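You operate a simulated robot arm through the tools that you are given. There is no shell and no other tool.

The job below is to be done with a simulated robot arm. You get a single attempt, and the scene is never put back.

## Task
Fit the sand box with the black pad and clamp the beam.
Fine: the box sits down in the bath, the pad in its top; beam swung home over it, then the black nut tight.

It is judged by the outcome, as a careful person would: the job done as asked, and still so three seconds after it is handed in. It fails if anything else is knocked over, pushed out of place, dropped, spilled or broken.

## Robot
A 7-joint arm with a fingered hand, fixed in place. Base frame: the origin is at the foot of the arm, x ahead of it, y to its left, z up; the work surface is at about z = 0.94. Readings come in m, rad, newtons and seconds.
Its first joint turns from -2.601 to 2.601 rad. Payload 3.5 kg.
The TCP is the grasp point between the finger pads, 0.03 m short of the fingertips. In the tool frame z runs along the fingers and y along their closing line. Largest opening 0.104 m; the body of the gripper starts 0.035 m behind the TCP. The gripper is a hand of 4 fingers: y runs from the thumb to the fingers, the wrist lies at [-0.015, -0.11, -0.186] in the tool frame, and closing takes about 1.5 s.
Orientation is that of the tool frame in the base frame, as a unit quaternion [w, x, y, z]. With the fingers straight down and the wrist toward the robot, the tool's x, y and z point along [0, 1, 0], [1, 0, 0] and [0, 0, -1] of the base frame.

## Interface
- The arm moves only by the tool servo_tool. Its argument "steps" is a list of rows, each a list of 6 numbers: the shift along the base's x, y, z in m, then the turn, a rotation vector about the base's x, y, z in rad. In form: [[tx, ty, tz, ax, ay, az], ...]. A call has 1 to 20 rows; each row shifts and turns the commanded pose from where the row before left it. "fingers" is the gripper command, from -1 (shut) to 1 (fully open), values between in proportion, set as the call begins (left out, the last holds). Each row takes 0.2 s and may step no farther than 0.05 m and 0.15 rad from the row before; otherwise, or with a gripper value out of range, the whole call is refused. Where a pose cannot be reached the arm comes as near as it can. A force on the tool above 90 N (or 10 N above the force at the start of the call, whichever is more), or a blocked arm, ends the call early, and 0.2 s more pass. Each finger travels about 0.045 m/s and halts on what it meets, pressing with about 33 N; the grip force reading is that of the motor and also rises with nothing between the fingers. The clock runs only during rows and for 0.2 s after the last one: add rows that do not move to give the fingers time. The reply holds the time, the measured pose of the TCP, the force on the tool along the base axes, the opening and the grip force, in the units named above and with some noise, with the torque about the TCP (base axes, N m) and any sound that the robot's microphone picked up.
- Cameras (640 x 400 px; columns grow to the right, rows downward): "scene" is fixed at [0.3955, 0.6656, 1.7154]; the picture's right is [-0.85, -0.53, 0.00], its down [-0.45, 0.73, -0.52] and it looks along [0.27, -0.44, -0.85] (base axes); focal length 228 px, centre (320, 200). "wrist" rides on the gripper at [0.061, -0.092, -0.13] in the tool frame; the picture's right is [-0.81, 0.28, -0.52], its down [-0.53, -0.71, 0.46] and it looks along [-0.24, 0.64, 0.72] (tool axes); focal length 275 px, centre (320, 200). There is no depth. A picture from a camera that has moved, and an enlarged one, comes with that camera's place and axes in the base frame and with its lens. The place of the scene camera against the robot may be out by one fixed shift of up to 0.018 m in any direction.
- grab_frame(camera): a new picture of that camera. It takes no simulated time.
- raise_lower(by): slides the trunk up (or, below 0, down) by that many m; the arm rides with it, the base frame stays. It gives what a move gives, with no picture.
- move_fingers(index, middle, ring, thumb_bend, thumb_turn): sets how far each is bent, from 0 (flat) to 1 (curled in); at 0.3 the hand is open as for a grip, at 0.7 the pads meet at the TCP. One left out holds its place. A second passes; each finger stops where it meets its share of the squeeze, and holds until it gets a number again. A gripper value or a shape takes the hand back. It gives what a move gives, with no picture; readings hold the bend of each and the force on the fingers (four entries, about 0 where the hand has none), thumb and palm. thumb_turn goes from beside the hand (0) to across from the fingers (1), as for a grip.
- grasp_type(shape): the hand has 4 fingers and takes this shape, open, in about a second: jaw (thumb against the fingers, like two jaws); tri (thumb and two fingers); tip (a fingertip pinch); poke (one finger out to press); point (the index stretched); flat (the hand flat); cup (the hand cupped); fist (a fist). The gripper value then closes the fingers along that shape, each until it touches; the sizes above hold for jaw. It gives what a move gives, with no picture.
- enlarge(camera, box): a new picture of the part [left, top, right, bottom] of that camera's present view, enlarged. It takes no simulated time.
- finish_job(): hands the job in; it is judged then, once.

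Places have to be worked out from the pictures, the camera data and where the tool is seen. Open the gripper and draw the arm clear of the work before you hand the job in, unless the task says otherwise.

The tools are called after ">>>" by a JSON object that holds its "method" and its "body". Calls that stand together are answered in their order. servo_tool: Moves the arm, as the interface text tells. Its arguments: {"type":"object","properties":{"steps":{"type":"array"},"fingers":{"type":"number"}},"required":["steps"]} The other tools are called the same way: raise_lower (by) slides the trunk up or down; grasp_type (shape) gives the hand a shape; move_fingers (index, middle, ring, thumb_bend, thumb_turn) moves the fingers one by one; grab_frame (camera) takes a picture; enlarge (camera, box) takes an enlarged picture of a part of a camera's view; finish_job () hands the job in.

At the start:

```text
time_s: 0.0
position: [0.6729, 0.4026, 1.4441]
tool_rot: [0.0, 0.707, 0.707, 0.001]
wrist_force: [0.3, 1.0, 0.6]
wrist_torque: [0.0, -0.02, -0.01]
opening: 0.1036
gripper_force: 0.0
shape: jaw
bend: [0.3, 0.3, 0.3, 0.3, 0.98]
finger forces: [0.0, 0.0, 0.1, 0.1, 0.1, 0.0]
trunk travel left (down, up): [-0.6, 0.11]
```

scene: 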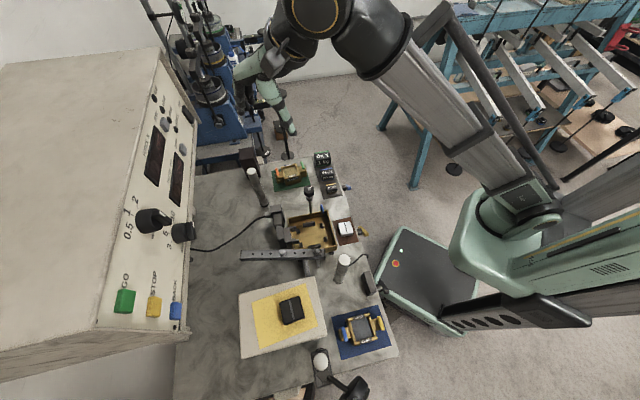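
wrist: 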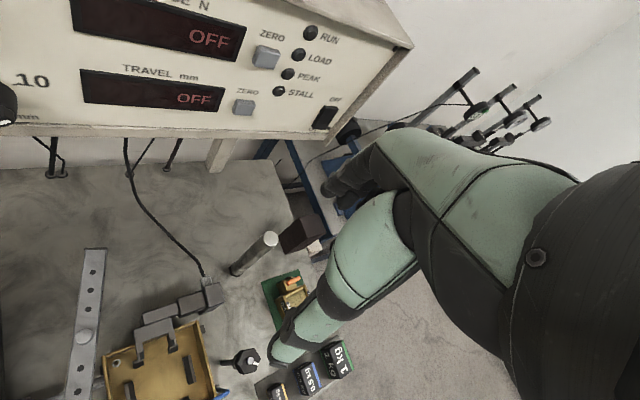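

I'll begin by looking more closely at the bench from both cameras before moving anything.

>>> {"method": "enlarge", "body": {"camera": "scene", "box": [220, 140, 420, 265]}}

>>> {"method": "enlarge", "body": {"camera": "scene", "box": [220, 260, 420, 385]}}

>>> {"method": "enlarge", "body": {"camera": "wrist", "box": [40, 220, 360, 400]}}

```text
3.20 times, centred on (320, 202) of scene
camera zoom: at [0.3955, 0.6656, 1.7154], right [-0.85, -0.53, 0.0], down [-0.45, 0.73, -0.52], along [0.27, -0.44, -0.85], focal length 731 px, centre (320, 192)
```

zoom: 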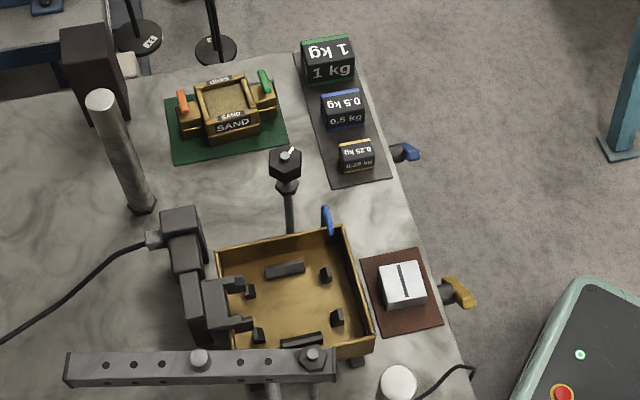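

```text
3.20 times, centred on (320, 322) of scene
camera zoom: at [0.3955, 0.6656, 1.7154], right [-0.85, -0.53, 0.0], down [-0.45, 0.73, -0.52], along [0.27, -0.44, -0.85], focal length 731 px, centre (320, -192)
```

zoom: 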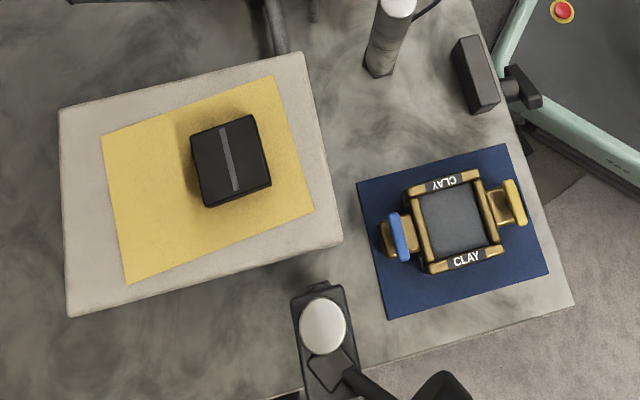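

```text
2.00 times, centred on (200, 310) of wrist
camera zoom: at [0.5822, 0.4627, 1.5748], right [0.28, -0.81, 0.52], down [-0.71, -0.53, -0.46], along [0.64, -0.24, -0.72], focal length 551 px, centre (560, -20)
```

zoom: 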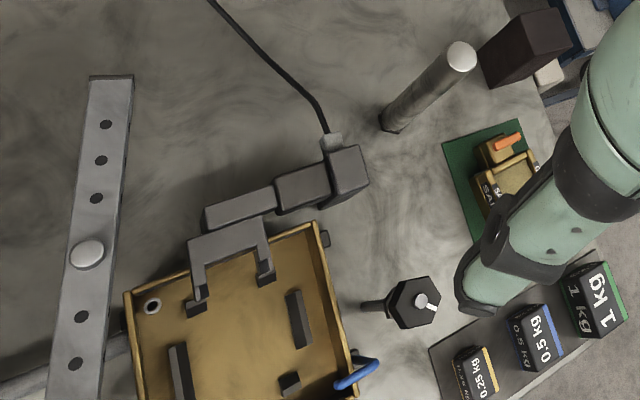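

The bath (brass tray) looks to be near (0.58, 0.41), the sand box near (0.78, 0.26), the black pad near (0.49, 0.65), and the beam pivots near (0.52, 0.48). I'll back the hand up towards the robot while staying high so the wrist camera can look over the bath.

>>> {"method": "servo_tool", "body": {"steps": [[-0.045, 0.01, -0.01, 0, 0, 0], [-0.045, 0.01, -0.01, 0, 0, 0], [-0.045, 0.01, -0.01, 0, 0, 0], [-0.045, 0.01, -0.01, 0, 0, 0], [-0.045, 0.01, -0.01, 0, 0, 0]]}}

>>> {"method": "grab_frame", "body": {"camera": "wrist"}}

>>> {"method": "grab_frame", "body": {"camera": "scene"}}

```text
time_s: 1.2
position: [0.4517, 0.4499, 1.3943]
tool_rot: [-0.001, 0.707, 0.707, 0.0]
wrist_force: [-0.2, 0.8, -0.3]
wrist_torque: [-0.02, 0.04, 0.0]
opening: 0.1038
gripper_force: 0.0
shape: jaw
bend: [0.3, 0.3, 0.3, 0.3, 0.98]
finger forces: [0.0, 0.1, 0.0, 0.0, 0.0, 0.0]
trunk travel left (down, up): [-0.6, 0.11]
```

```text
taken
camera wrist: at [0.3598, 0.5104, 1.5259], right [0.28, -0.81, 0.52], down [-0.71, -0.53, -0.46], along [0.64, -0.24, -0.72], focal length 275 px, centre (320, 200)
```

wrist: 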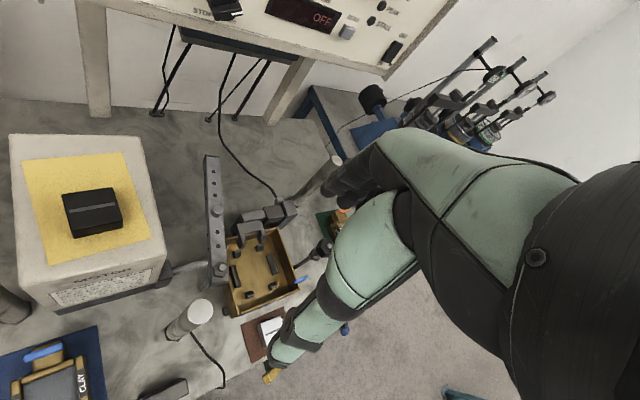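

```text
taken
```

scene: 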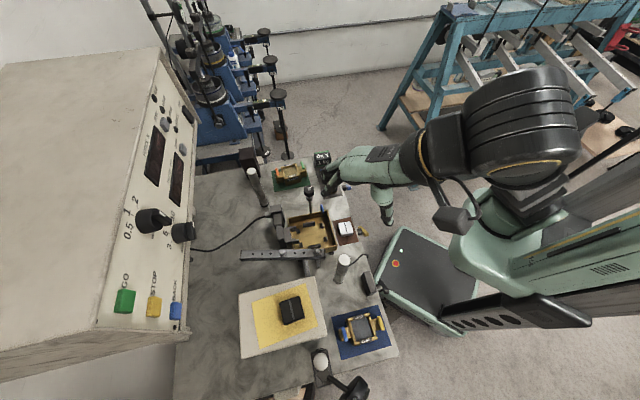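

Now I'll zoom the wrist view over the bath and the pad block to understand heights and the features of the bath.

>>> {"method": "enlarge", "body": {"camera": "wrist", "box": [180, 140, 360, 340]}}

>>> {"method": "enlarge", "body": {"camera": "wrist", "box": [0, 120, 200, 400]}}

>>> {"method": "enlarge", "body": {"camera": "scene", "box": [260, 200, 350, 270]}}

>>> {"method": "enlarge", "body": {"camera": "scene", "box": [250, 140, 350, 210]}}

```text
2.00 times, centred on (270, 240) of wrist
camera zoom: at [0.3598, 0.5104, 1.5259], right [0.28, -0.81, 0.52], down [-0.71, -0.53, -0.46], along [0.64, -0.24, -0.72], focal length 551 px, centre (420, 120)
```

zoom: 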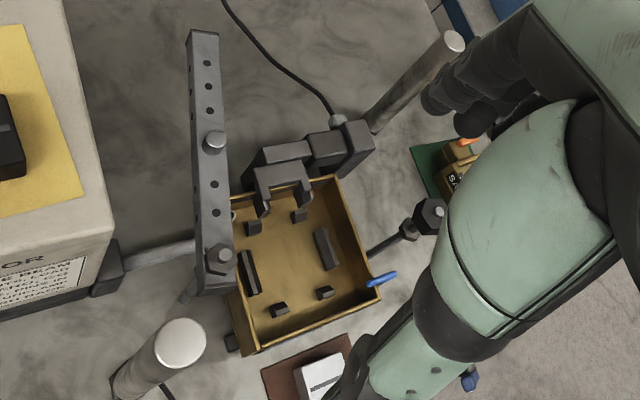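

```text
1.43 times, centred on (100, 260) of wrist
camera zoom: at [0.3598, 0.5104, 1.5259], right [0.28, -0.81, 0.52], down [-0.71, -0.53, -0.46], along [0.64, -0.24, -0.72], focal length 393 px, centre (634, 114)
```

zoom: 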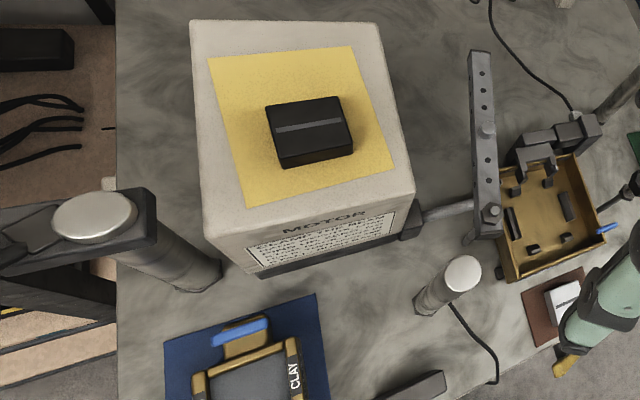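

```text
5.71 times, centred on (305, 235) of scene
camera zoom: at [0.3955, 0.6656, 1.7154], right [-0.85, -0.53, 0.0], down [-0.45, 0.73, -0.52], along [0.27, -0.44, -0.85], focal length 1306 px, centre (406, 0)
```

zoom: 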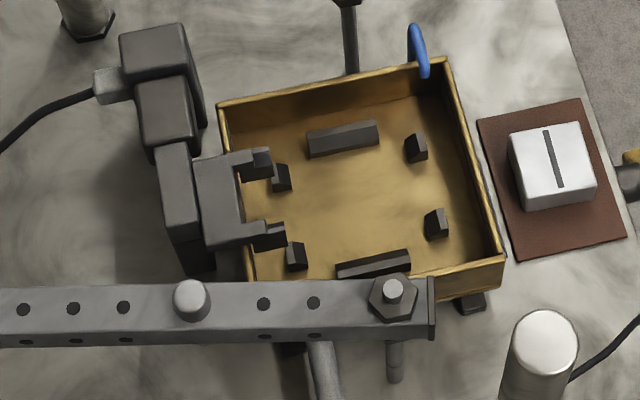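

```text
5.71 times, centred on (300, 175) of scene
camera zoom: at [0.3955, 0.6656, 1.7154], right [-0.85, -0.53, 0.0], down [-0.45, 0.73, -0.52], along [0.27, -0.44, -0.85], focal length 1306 px, centre (434, 343)
```

zoom: 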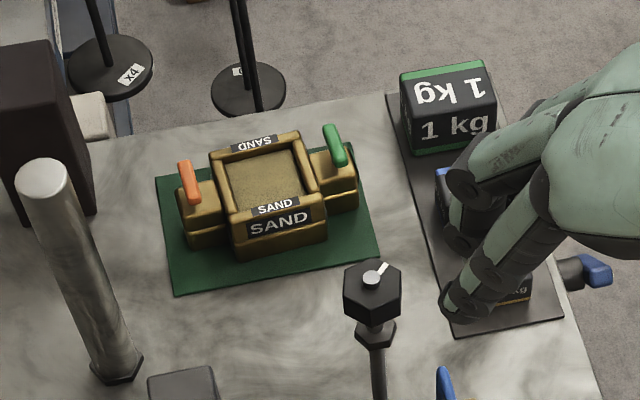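

The bath has two long bars and four small lugs on its floor, a load-cell fork on one side, a hex pivot for the beam, and the stud with the black nut on the opposite side. I'll move closer over the near side of the bath to see these details better.

>>> {"method": "servo_tool", "body": {"steps": [[0.0124, -0.03, -0.02, 0, 0, 0], [0.0124, -0.03, -0.025, 0, 0, 0], [0.0124, -0.024, -0.034, 0, 0, 0], [0.0124, -0.02, -0.034, 0, 0, 0], [0.0124, -0.016, -0.034, 0, 0, 0]]}}

>>> {"method": "grab_frame", "body": {"camera": "wrist"}}

>>> {"method": "grab_frame", "body": {"camera": "scene"}}

```text
time_s: 2.4
position: [0.5092, 0.3311, 1.2475]
tool_rot: [0.0, 0.707, 0.708, 0.0]
wrist_force: [0.5, -0.2, -0.2]
wrist_torque: [0.01, -0.04, -0.04]
opening: 0.1037
gripper_force: 0.0
shape: jaw
bend: [0.3, 0.3, 0.3, 0.3, 0.98]
finger forces: [0.0, 0.0, 0.0, 0.0, 0.0, 0.1]
trunk travel left (down, up): [-0.6, 0.11]
```

```text
taken
camera wrist: at [0.4191, 0.3923, 1.3781], right [0.28, -0.81, 0.52], down [-0.71, -0.53, -0.46], along [0.65, -0.24, -0.72], focal length 275 px, centre (320, 200)
```

wrist: 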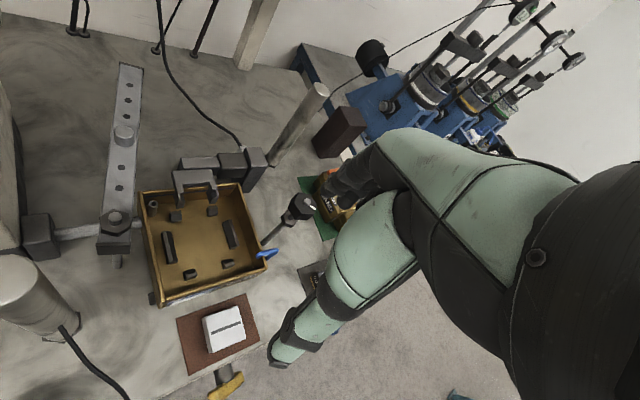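

```text
taken
```

scene: 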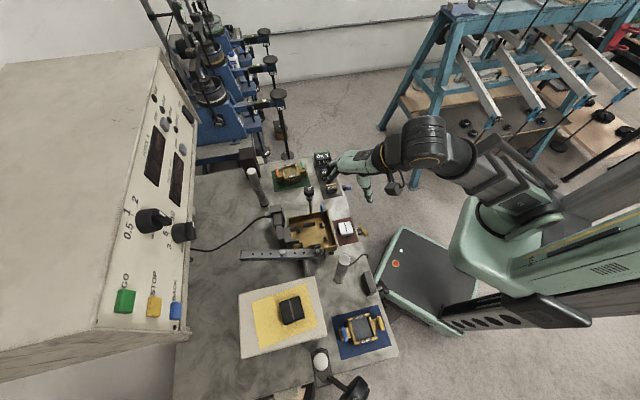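

>>> {"method": "enlarge", "body": {"camera": "wrist", "box": [80, 50, 240, 270]}}

>>> {"method": "enlarge", "body": {"camera": "wrist", "box": [130, 130, 290, 310]}}

>>> {"method": "enlarge", "body": {"camera": "wrist", "box": [240, 170, 370, 270]}}

```text
1.82 times, centred on (160, 160) of wrist
camera zoom: at [0.4191, 0.3923, 1.3781], right [0.28, -0.81, 0.52], down [-0.71, -0.53, -0.46], along [0.65, -0.24, -0.72], focal length 500 px, centre (611, 273)
```

zoom: 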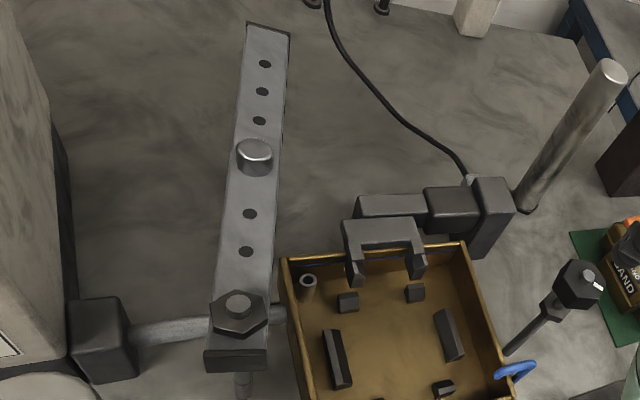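

```text
2.22 times, centred on (210, 220) of wrist
camera zoom: at [0.4191, 0.3923, 1.3781], right [0.28, -0.81, 0.52], down [-0.71, -0.53, -0.46], along [0.65, -0.24, -0.72], focal length 612 px, centre (564, 156)
```

zoom: 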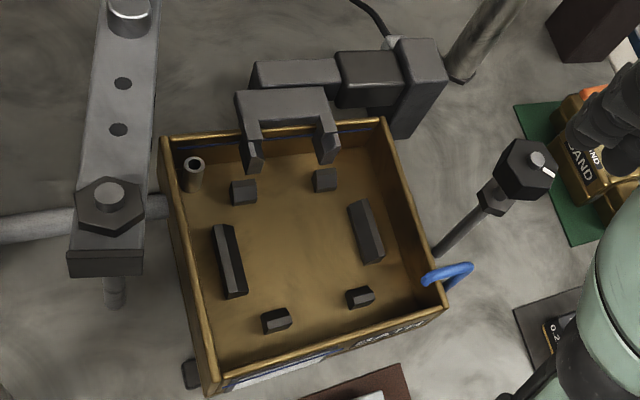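

```text
4.00 times, centred on (305, 220) of wrist
camera zoom: at [0.4191, 0.3923, 1.3781], right [0.28, -0.81, 0.52], down [-0.71, -0.53, -0.46], along [0.65, -0.24, -0.72], focal length 1101 px, centre (380, 120)
```

zoom: 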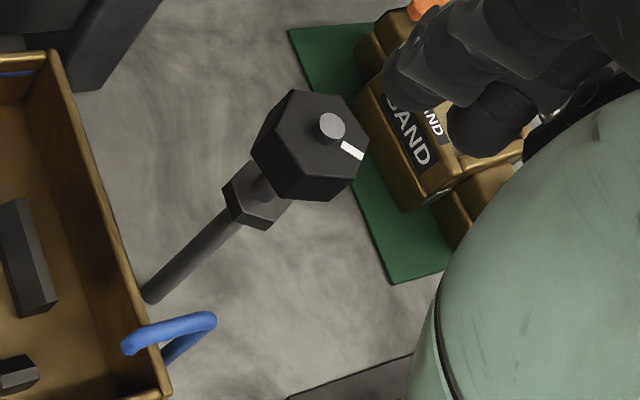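

There's a text label on the motor housing and on the bath's outside; those may carry instructions. I'll enlarge the beam's free end in the scene view and plan a view to read those labels.

>>> {"method": "enlarge", "body": {"camera": "scene", "box": [230, 235, 290, 275]}}

>>> {"method": "enlarge", "body": {"camera": "wrist", "box": [150, 240, 280, 310]}}

>>> {"method": "enlarge", "body": {"camera": "scene", "box": [265, 155, 325, 195]}}

>>> {"method": "enlarge", "body": {"camera": "wrist", "box": [80, 180, 180, 270]}}

```text
10.00 times, centred on (260, 255) of scene
camera zoom: at [0.3955, 0.6656, 1.7154], right [-0.85, -0.53, 0.0], down [-0.45, 0.73, -0.52], along [0.27, -0.44, -0.85], focal length 2285 px, centre (920, -350)
```

zoom: 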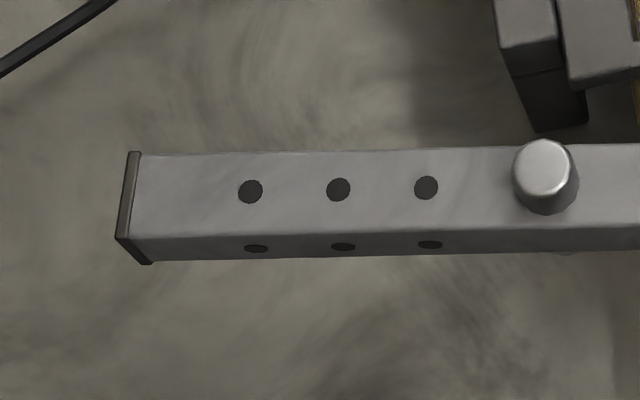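

```text
4.92 times, centred on (215, 275) of wrist
camera zoom: at [0.4191, 0.3923, 1.3781], right [0.28, -0.81, 0.52], down [-0.71, -0.53, -0.46], along [0.65, -0.24, -0.72], focal length 1355 px, centre (837, -169)
```

zoom: 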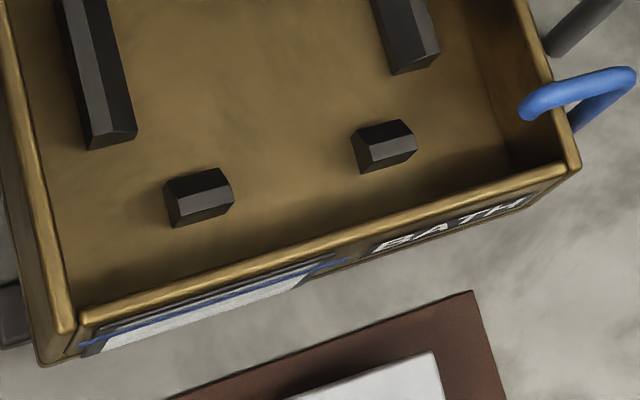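

```text
10.00 times, centred on (295, 175) of scene
camera zoom: at [0.3955, 0.6656, 1.7154], right [-0.85, -0.53, 0.0], down [-0.45, 0.73, -0.52], along [0.27, -0.44, -0.85], focal length 2285 px, centre (570, 450)
```

zoom: 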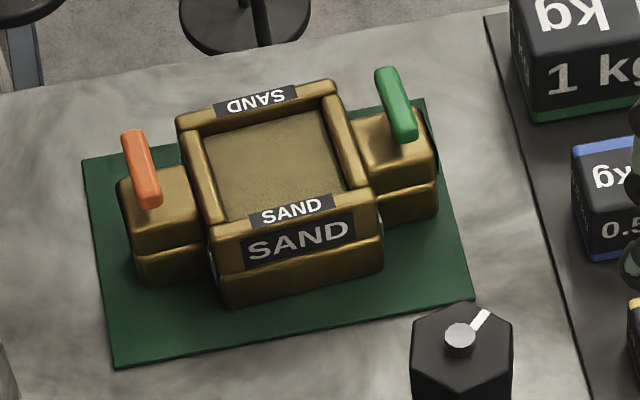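

```text
4.44 times, centred on (130, 225) of wrist
camera zoom: at [0.4191, 0.3923, 1.3781], right [0.28, -0.81, 0.52], down [-0.71, -0.53, -0.46], along [0.65, -0.24, -0.72], focal length 1224 px, centre (1164, 89)
```

zoom: 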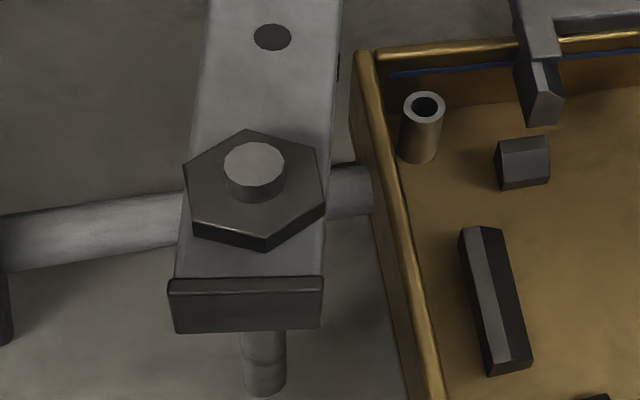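

The bath centre works out at about (0.589, 0.404) with the ear axis at roughly 45°, and the stud, bath and pivot lie on a line. I need to see the beam's leading side for a slot and read the labels, so I'll swing the hand to look towards +y.

>>> {"method": "servo_tool", "body": {"steps": [[0.01, -0.012, 0, 0, 0, 0.143], [0.01, -0.012, 0, 0, 0, 0.143], [0.01, -0.012, 0, 0, 0, 0.143], [0.01, -0.012, 0, 0, 0, 0.143], [0.01, -0.012, 0, 0, 0, 0.143], [0.01, -0.012, 0, 0, 0, 0.143], [0.01, -0.012, -0.01, 0, 0, 0.143], [0.01, -0.012, -0.01, 0, 0, 0.143], [0.01, -0.012, -0.01, 0, 0, 0.143], [0.01, -0.012, -0.01, 0, 0, 0.143], [0.01, -0.012, -0.01, 0, 0, 0.141]]}}

>>> {"method": "grab_frame", "body": {"camera": "wrist"}}

>>> {"method": "grab_frame", "body": {"camera": "scene"}}

```text
time_s: 4.8
position: [0.6198, 0.1997, 1.1964]
tool_rot: [0.001, -0.002, 1.0, 0.001]
wrist_force: [-0.1, 0.5, 1.1]
wrist_torque: [0.02, -0.01, -0.01]
opening: 0.1035
gripper_force: 0.1
shape: jaw
bend: [0.3, 0.3, 0.3, 0.3, 0.98]
finger forces: [0.1, 0.1, 0.0, 0.1, 0.0, 0.1]
trunk travel left (down, up): [-0.6, 0.11]
```

```text
taken
camera wrist: at [0.5605, 0.1075, 1.3276], right [0.81, 0.28, 0.52], down [0.53, -0.71, -0.46], along [0.24, 0.65, -0.72], focal length 275 px, centre (320, 200)
```

wrist: 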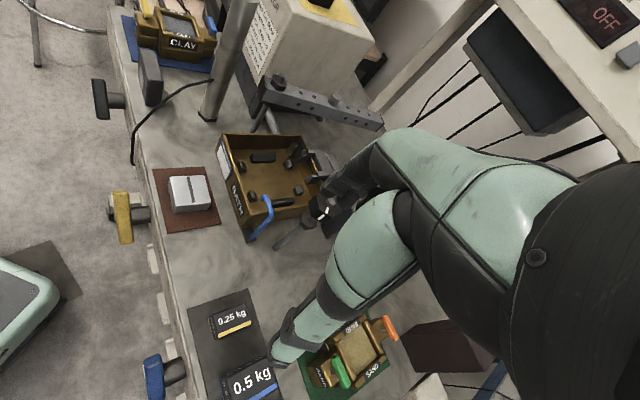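

```text
taken
```

scene: 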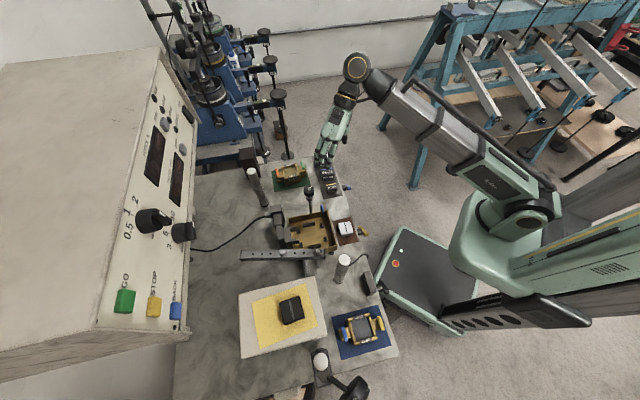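

>>> {"method": "enlarge", "body": {"camera": "wrist", "box": [250, 60, 400, 150]}}

>>> {"method": "enlarge", "body": {"camera": "wrist", "box": [240, 0, 340, 80]}}

>>> {"method": "enlarge", "body": {"camera": "wrist", "box": [210, 120, 350, 250]}}

>>> {"method": "enlarge", "body": {"camera": "wrist", "box": [290, 300, 420, 400]}}

```text
4.27 times, centred on (325, 105) of wrist
camera zoom: at [0.5605, 0.1075, 1.3276], right [0.81, 0.28, 0.52], down [0.53, -0.71, -0.46], along [0.24, 0.65, -0.72], focal length 1174 px, centre (299, 605)
```

zoom: 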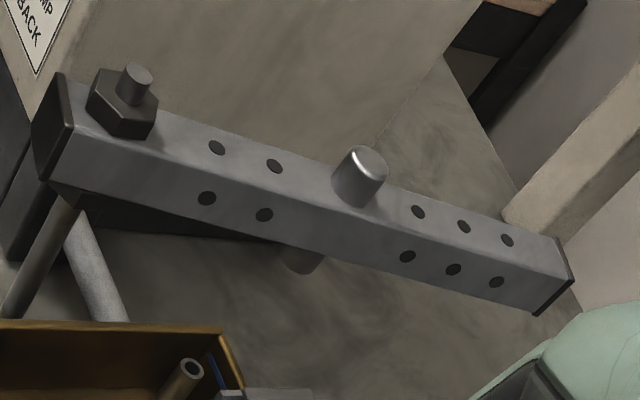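

```text
5.00 times, centred on (290, 40) of wrist
camera zoom: at [0.5605, 0.1075, 1.3276], right [0.81, 0.28, 0.52], down [0.53, -0.71, -0.46], along [0.24, 0.65, -0.72], focal length 1376 px, centre (470, 1000)
```

zoom: 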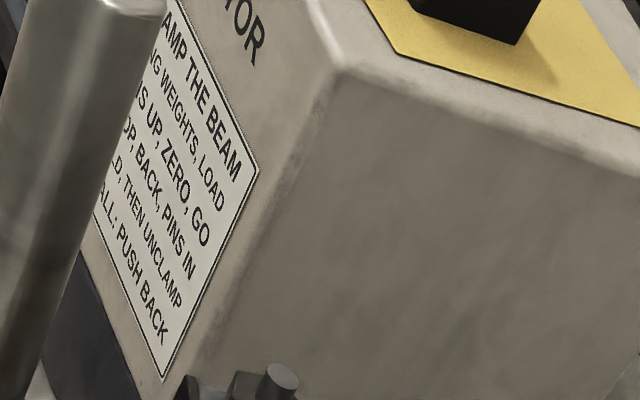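

```text
3.08 times, centred on (280, 185) of wrist
camera zoom: at [0.5605, 0.1075, 1.3276], right [0.81, 0.28, 0.52], down [0.53, -0.71, -0.46], along [0.24, 0.65, -0.72], focal length 847 px, centre (443, 246)
```

zoom: 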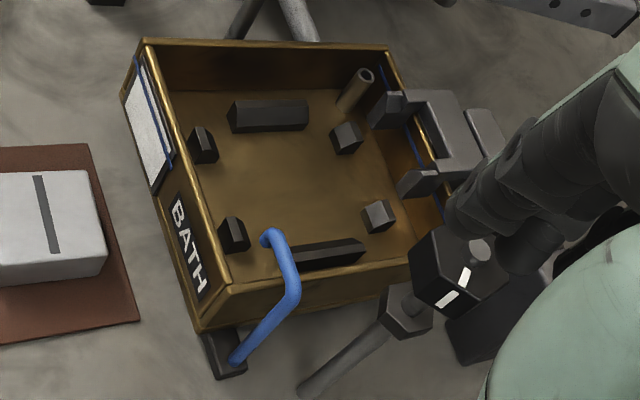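

```text
4.00 times, centred on (355, 350) of wrist
camera zoom: at [0.5605, 0.1075, 1.3276], right [0.81, 0.28, 0.52], down [0.53, -0.71, -0.46], along [0.24, 0.65, -0.72], focal length 1101 px, centre (180, -400)
```

zoom: 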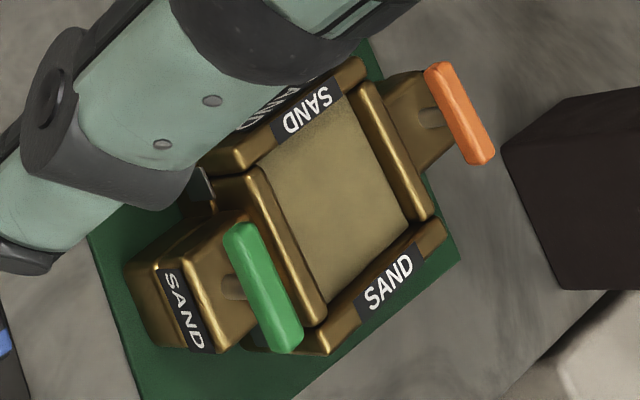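

The beam's side is plain: triangulating, the stud at about (0.650, 0.317) sits just off the beam's home line, so the beam stops against the stud and the overhanging nut clamps it. Next I'll turn the hand to the box's gripping direction (closing line about -45°) and look at the sand box from above.

>>> {"method": "servo_tool", "body": {"steps": [[0.005, 0.0016, 0, 0, 0, -0.147], [0.005, 0.0016, 0, 0, 0, -0.147], [0.005, 0.0016, 0, 0, 0, -0.147], [0.005, 0.0016, 0, 0, 0, -0.147], [0.005, 0.0016, 0, 0, 0, -0.147], [0.005, 0.0016, 0, 0, 0, -0.147], [0.005, 0.0016, 0, 0, 0, -0.147], [0.005, 0.0016, 0, 0, 0, -0.147], [0.005, 0.0016, 0, 0, 0, -0.147], [0.005, 0.0016, 0, 0, 0, -0.147], [0.005, 0.0016, 0, 0, 0, -0.147], [0.005, 0.0016, 0, 0, 0, -0.147], [0.005, 0.0016, 0, 0, 0, -0.147], [0.005, 0.0016, 0, 0, 0, -0.147], [0.005, 0.0016, 0, 0, 0, -0.147], [0.005, 0.0016, 0, 0, 0, -0.151]]}}

>>> {"method": "grab_frame", "body": {"camera": "wrist"}}

```text
refused: row 16 steps farther than a row can; nothing moved
```

```text
taken
camera wrist: at [0.5605, 0.1075, 1.3276], right [0.81, 0.28, 0.52], down [0.53, -0.71, -0.46], along [0.24, 0.65, -0.72], focal length 275 px, centre (320, 200)
```

wrist: 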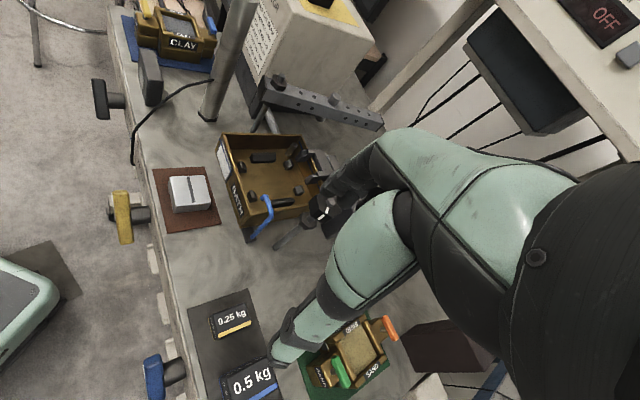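

The call was refused because the last row turned by 0.151 rad. I'll repeat it with the turn kept within limits.

>>> {"method": "servo_tool", "body": {"steps": [[0.005, 0.0016, 0, 0, 0, -0.147], [0.005, 0.0016, 0, 0, 0, -0.147], [0.005, 0.0016, 0, 0, 0, -0.147], [0.005, 0.0016, 0, 0, 0, -0.147], [0.005, 0.0016, 0, 0, 0, -0.147], [0.005, 0.0016, 0, 0, 0, -0.147], [0.005, 0.0016, 0, 0, 0, -0.147], [0.005, 0.0016, 0, 0, 0, -0.147], [0.005, 0.0016, 0, 0, 0, -0.147], [0.005, 0.0016, 0, 0, 0, -0.147], [0.005, 0.0016, 0, 0, 0, -0.147], [0.005, 0.0016, 0, 0, 0, -0.147], [0.005, 0.0016, 0, 0, 0, -0.148], [0.005, 0.0016, 0, 0, 0, -0.148], [0.005, 0.0016, 0, 0, 0, -0.148], [0.005, 0.0016, 0, 0, 0, -0.148]]}}

>>> {"method": "grab_frame", "body": {"camera": "wrist"}}

>>> {"method": "grab_frame", "body": {"camera": "scene"}}

```text
time_s: 8.2
position: [0.6994, 0.2256, 1.1981]
tool_rot: [0.0, 0.924, 0.383, 0.0]
wrist_force: [-0.3, -0.3, 0.0]
wrist_torque: [-0.04, -0.02, 0.01]
opening: 0.1039
gripper_force: 0.0
shape: jaw
bend: [0.3, 0.3, 0.3, 0.3, 0.98]
finger forces: [0.1, 0.1, 0.0, 0.0, 0.0, 0.1]
trunk travel left (down, up): [-0.6, 0.11]
```

```text
taken
camera wrist: at [0.6795, 0.3322, 1.3293], right [-0.38, -0.77, 0.52], down [-0.88, 0.13, -0.46], along [0.28, -0.63, -0.72], focal length 275 px, centre (320, 200)
```

wrist: 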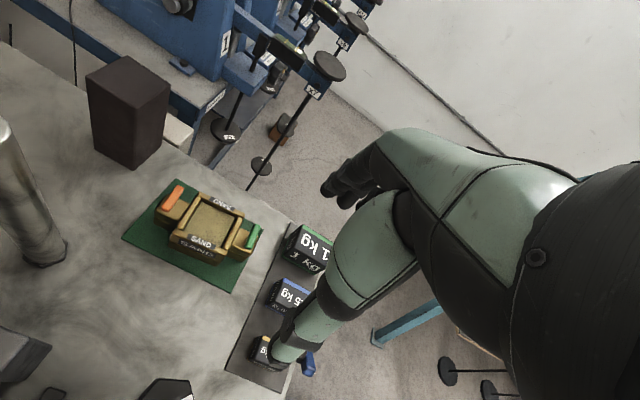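

```text
taken
```

scene: 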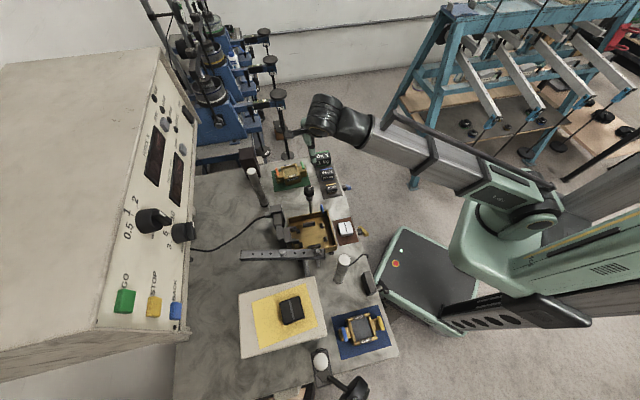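

Good view of the sand box. I'll enlarge it to measure its pose and height.

>>> {"method": "enlarge", "body": {"camera": "wrist", "box": [110, 160, 280, 300]}}

>>> {"method": "enlarge", "body": {"camera": "scene", "box": [270, 155, 315, 190]}}

```text
2.86 times, centred on (195, 230) of wrist
camera zoom: at [0.6795, 0.3322, 1.3293], right [-0.38, -0.77, 0.52], down [-0.88, 0.13, -0.46], along [0.28, -0.63, -0.72], focal length 786 px, centre (677, 114)
```

zoom: 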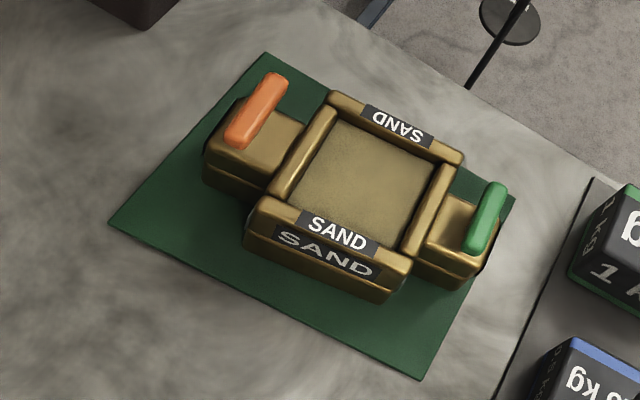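

```text
11.43 times, centred on (292, 172) of scene
camera zoom: at [0.3955, 0.6656, 1.7154], right [-0.85, -0.53, 0.0], down [-0.45, 0.73, -0.52], along [0.27, -0.44, -0.85], focal length 2611 px, centre (634, 514)
```

zoom: 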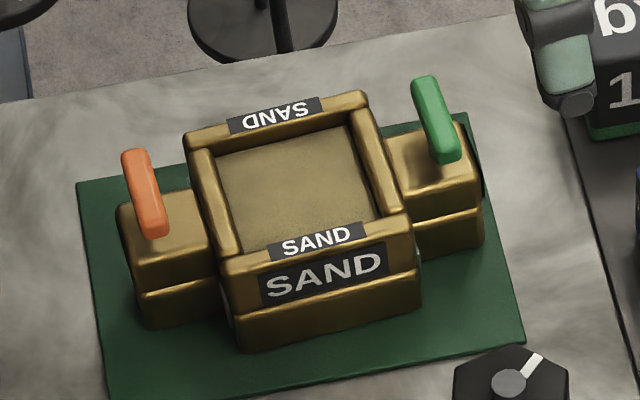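

Estimated box centre is (0.804, 0.223) with its ear axis at about 50°. I'll zoom harder for accurate box height and corner positions.

>>> {"method": "enlarge", "body": {"camera": "wrist", "box": [150, 175, 214, 225]}}

>>> {"method": "enlarge", "body": {"camera": "wrist", "box": [200, 195, 264, 245]}}

>>> {"method": "enlarge", "body": {"camera": "wrist", "box": [160, 220, 224, 270]}}

```text
8.00 times, centred on (182, 200) of wrist
camera zoom: at [0.6795, 0.3322, 1.3293], right [-0.38, -0.77, 0.52], down [-0.88, 0.13, -0.46], along [0.28, -0.63, -0.72], focal length 2202 px, centre (1424, 200)
```

zoom: 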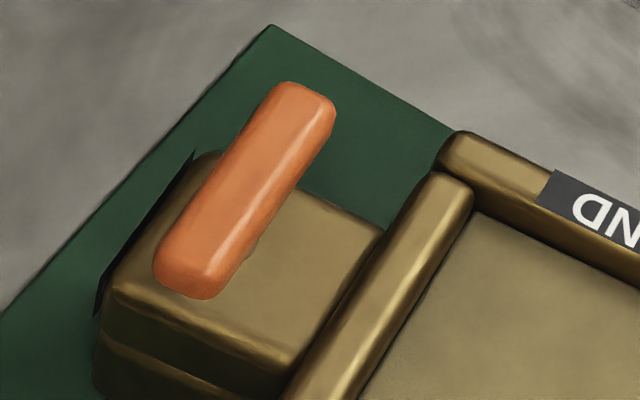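

```text
8.00 times, centred on (232, 220) of wrist
camera zoom: at [0.6795, 0.3322, 1.3293], right [-0.38, -0.77, 0.52], down [-0.88, 0.13, -0.46], along [0.28, -0.63, -0.72], focal length 2202 px, centre (1024, 40)
```

zoom: 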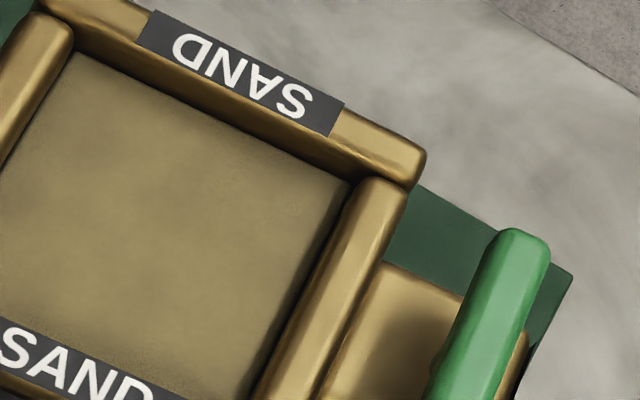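

```text
8.00 times, centred on (192, 245) of wrist
camera zoom: at [0.6795, 0.3322, 1.3293], right [-0.38, -0.77, 0.52], down [-0.88, 0.13, -0.46], along [0.28, -0.63, -0.72], focal length 2202 px, centre (1344, -160)
```

zoom: 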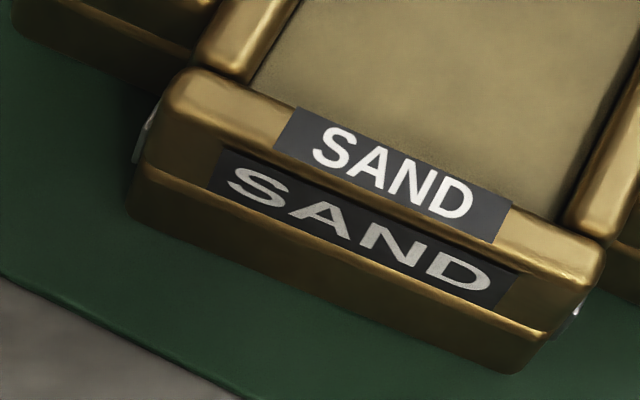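

The box measures about 0.068 m square and 0.055 m tall, centre (0.806, 0.222), ear axis 50°, halves split about 0.017 m above its base. Before grasping I'll look at the bath's bars and floor from closer to know how low the fingers may go.

>>> {"method": "servo_tool", "body": {"steps": [[-0.035, 0.033, 0, 0, 0, 0], [-0.035, 0.033, 0, 0, 0, 0], [-0.035, 0.033, 0, 0, 0, 0], [-0.035, 0.033, -0.01, 0, 0, 0], [-0.035, 0.033, -0.02, 0, 0, 0]]}}

>>> {"method": "grab_frame", "body": {"camera": "wrist"}}

>>> {"method": "grab_frame", "body": {"camera": "scene"}}

```text
refused: row 5 steps farther than a row can; nothing moved
```

```text
taken
camera wrist: at [0.6795, 0.3322, 1.3293], right [-0.38, -0.77, 0.52], down [-0.88, 0.13, -0.46], along [0.28, -0.63, -0.72], focal length 275 px, centre (320, 200)
```

wrist: 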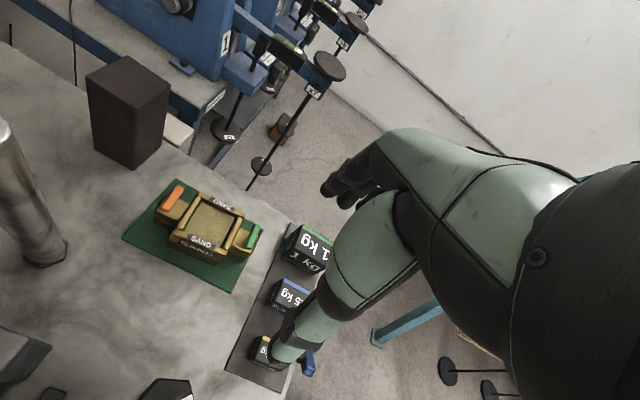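

```text
taken
```

scene: 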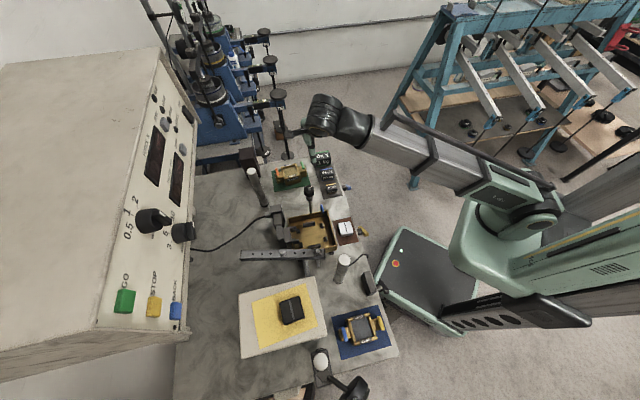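

The last row combined to slightly over 0.05 m. I'll split it into more rows.

>>> {"method": "servo_tool", "body": {"steps": [[-0.029, 0.0275, 0, 0, 0, 0], [-0.029, 0.0275, 0, 0, 0, 0], [-0.029, 0.0275, 0, 0, 0, 0], [-0.029, 0.0275, -0.01, 0, 0, 0], [-0.029, 0.0275, -0.015, 0, 0, 0], [-0.03, 0.0275, -0.02, 0, 0, 0]]}}

>>> {"method": "grab_frame", "body": {"camera": "wrist"}}

>>> {"method": "grab_frame", "body": {"camera": "scene"}}

```text
time_s: 9.6
position: [0.5254, 0.3856, 1.1562]
tool_rot: [0.001, 0.924, 0.384, 0.0]
wrist_force: [0.1, -0.4, 0.0]
wrist_torque: [0.0, -0.03, 0.01]
opening: 0.1037
gripper_force: 0.0
shape: jaw
bend: [0.3, 0.3, 0.3, 0.3, 0.98]
finger forces: [0.1, 0.1, 0.1, 0.0, 0.0, 0.0]
trunk travel left (down, up): [-0.6, 0.11]
```

```text
taken
camera wrist: at [0.5046, 0.4943, 1.2872], right [-0.38, -0.77, 0.52], down [-0.88, 0.13, -0.46], along [0.28, -0.63, -0.72], focal length 275 px, centre (320, 200)
```

wrist: 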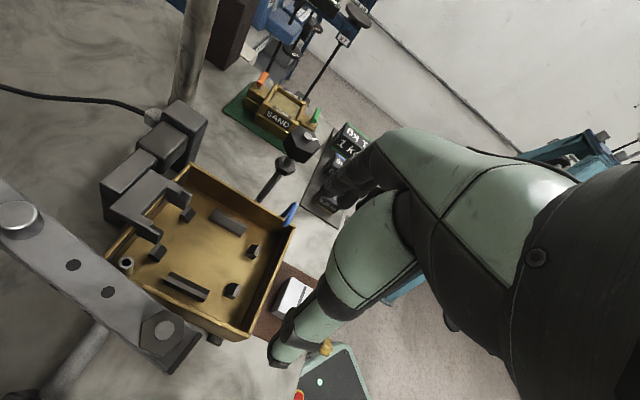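

```text
taken
```

scene: 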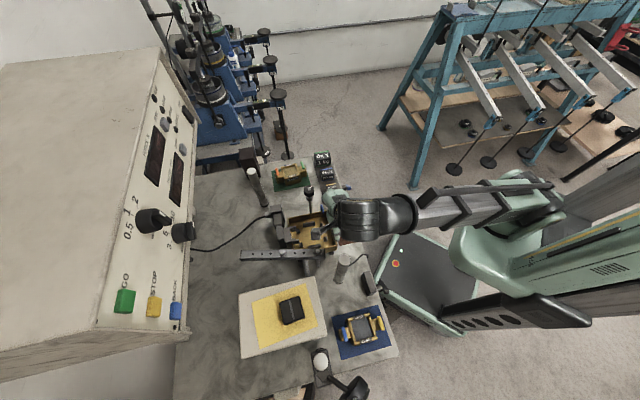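

>>> {"method": "enlarge", "body": {"camera": "wrist", "box": [100, 160, 300, 340]}}

>>> {"method": "enlarge", "body": {"camera": "wrist", "box": [100, 190, 200, 270]}}

>>> {"method": "enlarge", "body": {"camera": "wrist", "box": [180, 190, 280, 270]}}

>>> {"method": "enlarge", "body": {"camera": "wrist", "box": [150, 250, 250, 330]}}

```text
2.22 times, centred on (200, 250) of wrist
camera zoom: at [0.5046, 0.4943, 1.2872], right [-0.38, -0.77, 0.52], down [-0.88, 0.13, -0.46], along [0.28, -0.63, -0.72], focal length 612 px, centre (587, 89)
```

zoom: 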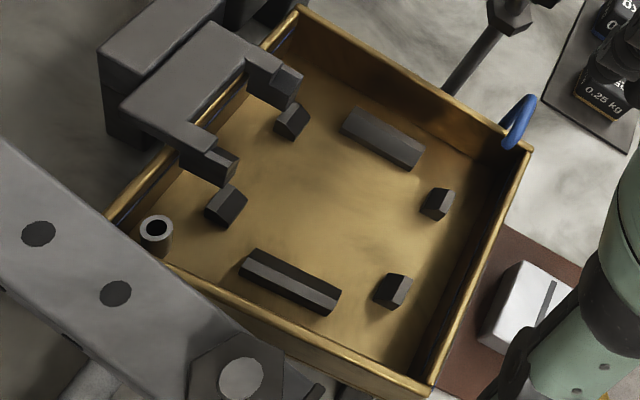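

```text
5.00 times, centred on (150, 230) of wrist
camera zoom: at [0.5046, 0.4943, 1.2872], right [-0.38, -0.77, 0.52], down [-0.88, 0.13, -0.46], along [0.28, -0.63, -0.72], focal length 1376 px, centre (1170, 50)
```

zoom: 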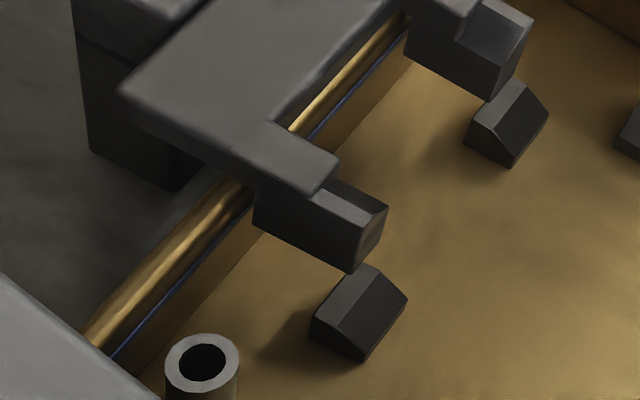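

```text
5.00 times, centred on (230, 230) of wrist
camera zoom: at [0.5046, 0.4943, 1.2872], right [-0.38, -0.77, 0.52], down [-0.88, 0.13, -0.46], along [0.28, -0.63, -0.72], focal length 1376 px, centre (770, 50)
```

zoom: 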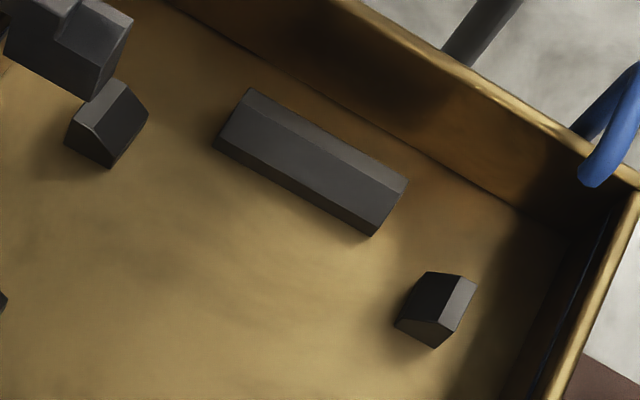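

```text
5.00 times, centred on (200, 290) of wrist
camera zoom: at [0.5046, 0.4943, 1.2872], right [-0.38, -0.77, 0.52], down [-0.88, 0.13, -0.46], along [0.28, -0.63, -0.72], focal length 1376 px, centre (920, -250)
```

zoom: 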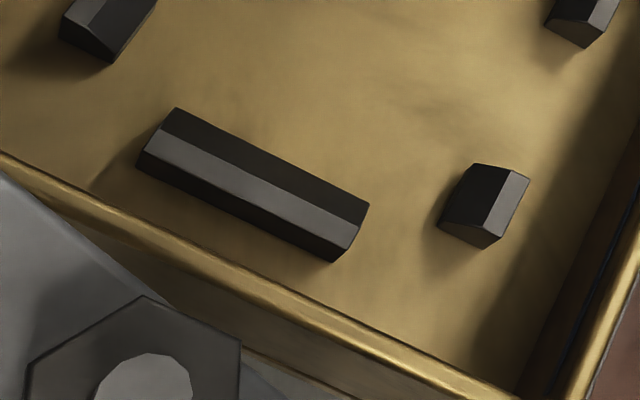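

The bars and lugs are chamfered inwards with tops near z = 0.98 and should only hold the box's lower half, so I'll grip the upper half with fingertips about at the split line. Moving to above the sand box with the closing line at -40°.

>>> {"method": "servo_tool", "body": {"steps": [[0, 0, 0.044, 0, 0, 0], [0.035, -0.0205, 0, 0, 0, 0.0107], [0.035, -0.0205, 0, 0, 0, 0.0107], [0.035, -0.0205, 0, 0, 0, 0.0107], [0.035, -0.0205, 0, 0, 0, 0.0107], [0.035, -0.0205, 0, 0, 0, 0.0107], [0.035, -0.0205, -0.01, 0, 0, 0.0107], [0.035, -0.0205, -0.02, 0, 0, 0.0107], [0.0356, -0.0201, -0.02, 0, 0, 0.0107], [0, 0, -0.04, 0, 0, 0]], "fingers": 1}}

>>> {"method": "grab_frame", "body": {"camera": "wrist"}}

>>> {"method": "enlarge", "body": {"camera": "scene", "box": [250, 120, 350, 200]}}

```text
time_s: 11.8
position: [0.8066, 0.2258, 1.1049]
tool_rot: [-0.001, 0.906, 0.423, 0.0]
wrist_force: [-0.5, 0.8, -0.4]
wrist_torque: [0.01, -0.04, -0.02]
opening: 0.1038
gripper_force: 0.1
shape: jaw
bend: [0.3, 0.3, 0.3, 0.3, 0.98]
finger forces: [0.0, 0.0, 0.0, 0.0, 0.0, 0.0]
trunk travel left (down, up): [-0.6, 0.11]
```

```text
taken
camera wrist: at [0.7774, 0.3304, 1.2367], right [-0.31, -0.8, 0.52], down [-0.89, 0.05, -0.46], along [0.34, -0.6, -0.72], focal length 275 px, centre (320, 200)
```

wrist: 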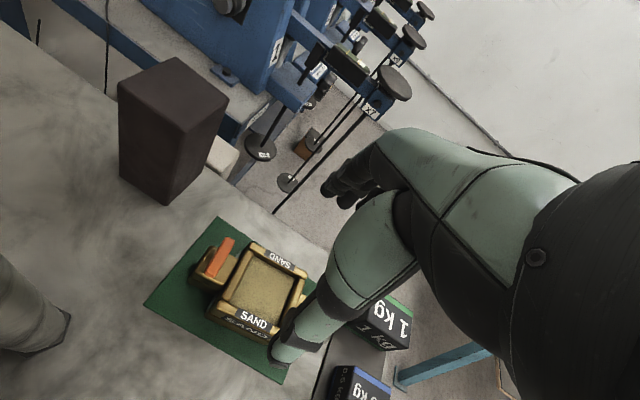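

```text
5.00 times, centred on (300, 160) of scene
camera zoom: at [0.3955, 0.6656, 1.7154], right [-0.85, -0.53, 0.0], down [-0.45, 0.73, -0.52], along [0.27, -0.44, -0.85], focal length 1142 px, centre (420, 400)
```

zoom: 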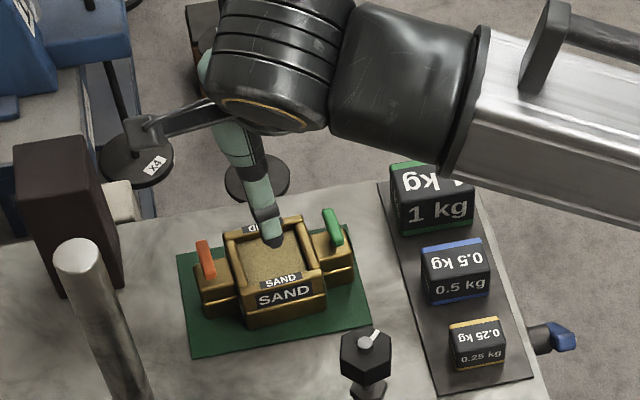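

The hand is above the box with the closing line at -40°. I'll enlarge to verify box position under the hand before descending.

>>> {"method": "enlarge", "body": {"camera": "wrist", "box": [180, 210, 340, 360]}}

```text
2.67 times, centred on (260, 285) of wrist
camera zoom: at [0.7774, 0.3304, 1.2367], right [-0.31, -0.8, 0.52], down [-0.89, 0.05, -0.46], along [0.34, -0.6, -0.72], focal length 734 px, centre (480, -27)
```

zoom: 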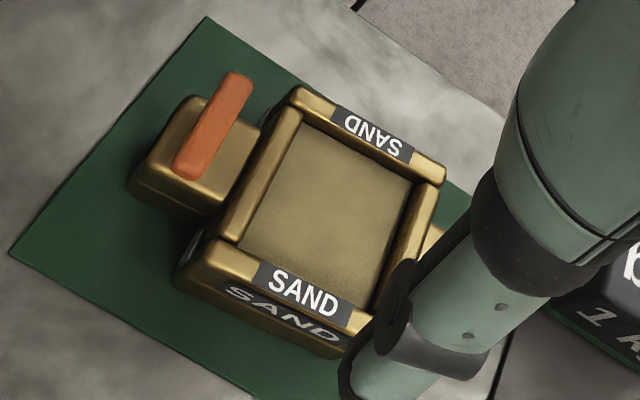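

The box centre re-measures as (0.808, 0.223), within a few millimetres of the hand. I'll descend towards the gripping height in two stages, watching the force.

>>> {"method": "servo_tool", "body": {"steps": [[0.0014, -0.0028, -0.03, 0, 0, -0.01], [0, 0, -0.03, 0, 0, 0], [0, 0, -0.02, 0, 0, 0]]}}

>>> {"method": "grab_frame", "body": {"camera": "wrist"}}

>>> {"method": "enlarge", "body": {"camera": "scene", "box": [260, 130, 340, 195]}}

```text
time_s: 12.6
position: [0.8076, 0.2252, 1.0259]
tool_rot: [0.0, 0.908, 0.418, 0.0]
wrist_force: [0.5, 0.0, -0.1]
wrist_torque: [0.01, 0.0, 0.02]
opening: 0.1038
gripper_force: 0.0
shape: jaw
bend: [0.3, 0.3, 0.3, 0.3, 0.98]
finger forces: [0.0, 0.0, 0.0, 0.1, 0.0, 0.0]
trunk travel left (down, up): [-0.6, 0.11]
```

```text
taken
camera wrist: at [0.7792, 0.3316, 1.157], right [-0.32, -0.79, 0.52], down [-0.89, 0.06, -0.46], along [0.33, -0.6, -0.72], focal length 275 px, centre (320, 200)
```

wrist: 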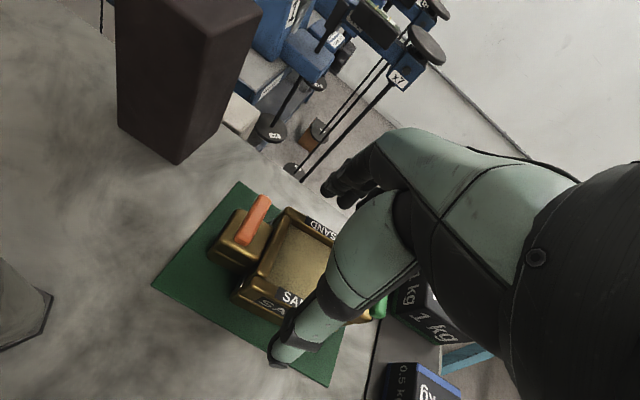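

```text
6.15 times, centred on (300, 162) of scene
camera zoom: at [0.3955, 0.6656, 1.7154], right [-0.85, -0.53, 0.0], down [-0.45, 0.73, -0.52], along [0.27, -0.44, -0.85], focal length 1406 px, centre (443, 431)
```

zoom: 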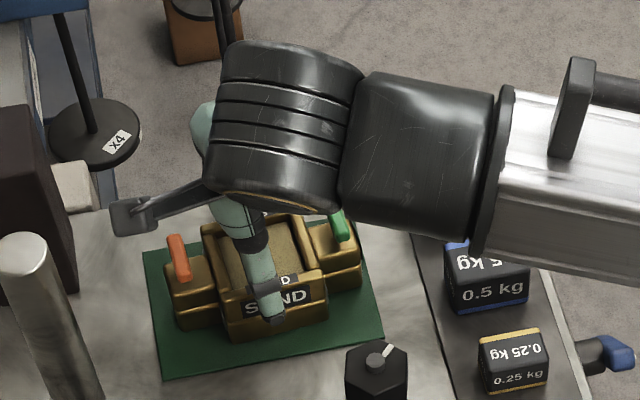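

The thumb is in front of the SAND face and clear. I'll go down the remaining 35 mm to z = 0.991 and then close the fingers.

>>> {"method": "servo_tool", "body": {"steps": [[0.0005, -0.002, -0.02, 0, 0, 0], [0, 0, -0.015, 0, 0, 0]]}}

>>> {"method": "enlarge", "body": {"camera": "scene", "box": [260, 130, 340, 195]}}

>>> {"method": "enlarge", "body": {"camera": "wrist", "box": [180, 150, 400, 380]}}

```text
time_s: 13.2
position: [0.8083, 0.2224, 0.9923]
tool_rot: [0.0, 0.908, 0.418, 0.0]
wrist_force: [0.1, 0.8, 0.3]
wrist_torque: [0.02, -0.02, 0.01]
opening: 0.1037
gripper_force: 0.0
shape: jaw
bend: [0.3, 0.3, 0.3, 0.3, 0.98]
finger forces: [0.0, 0.1, 0.1, 0.1, 0.0, 0.0]
trunk travel left (down, up): [-0.6, 0.11]
```

```text
6.15 times, centred on (300, 162) of scene
camera zoom: at [0.3955, 0.6656, 1.7154], right [-0.85, -0.53, 0.0], down [-0.45, 0.73, -0.52], along [0.27, -0.44, -0.85], focal length 1406 px, centre (443, 431)
```

zoom: 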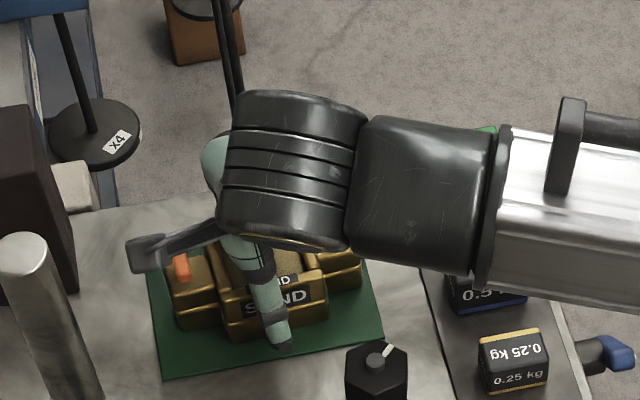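

```text
1.74 times, centred on (290, 265) of wrist
camera zoom: at [0.7801, 0.3281, 1.1227], right [-0.32, -0.79, 0.52], down [-0.89, 0.06, -0.46], along [0.33, -0.6, -0.72], focal length 479 px, centre (372, 87)
```

zoom: 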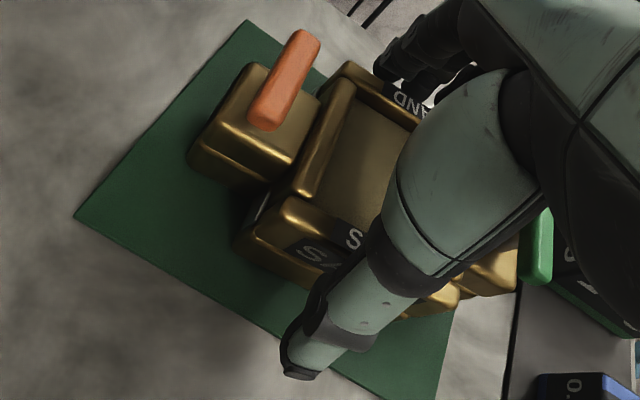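

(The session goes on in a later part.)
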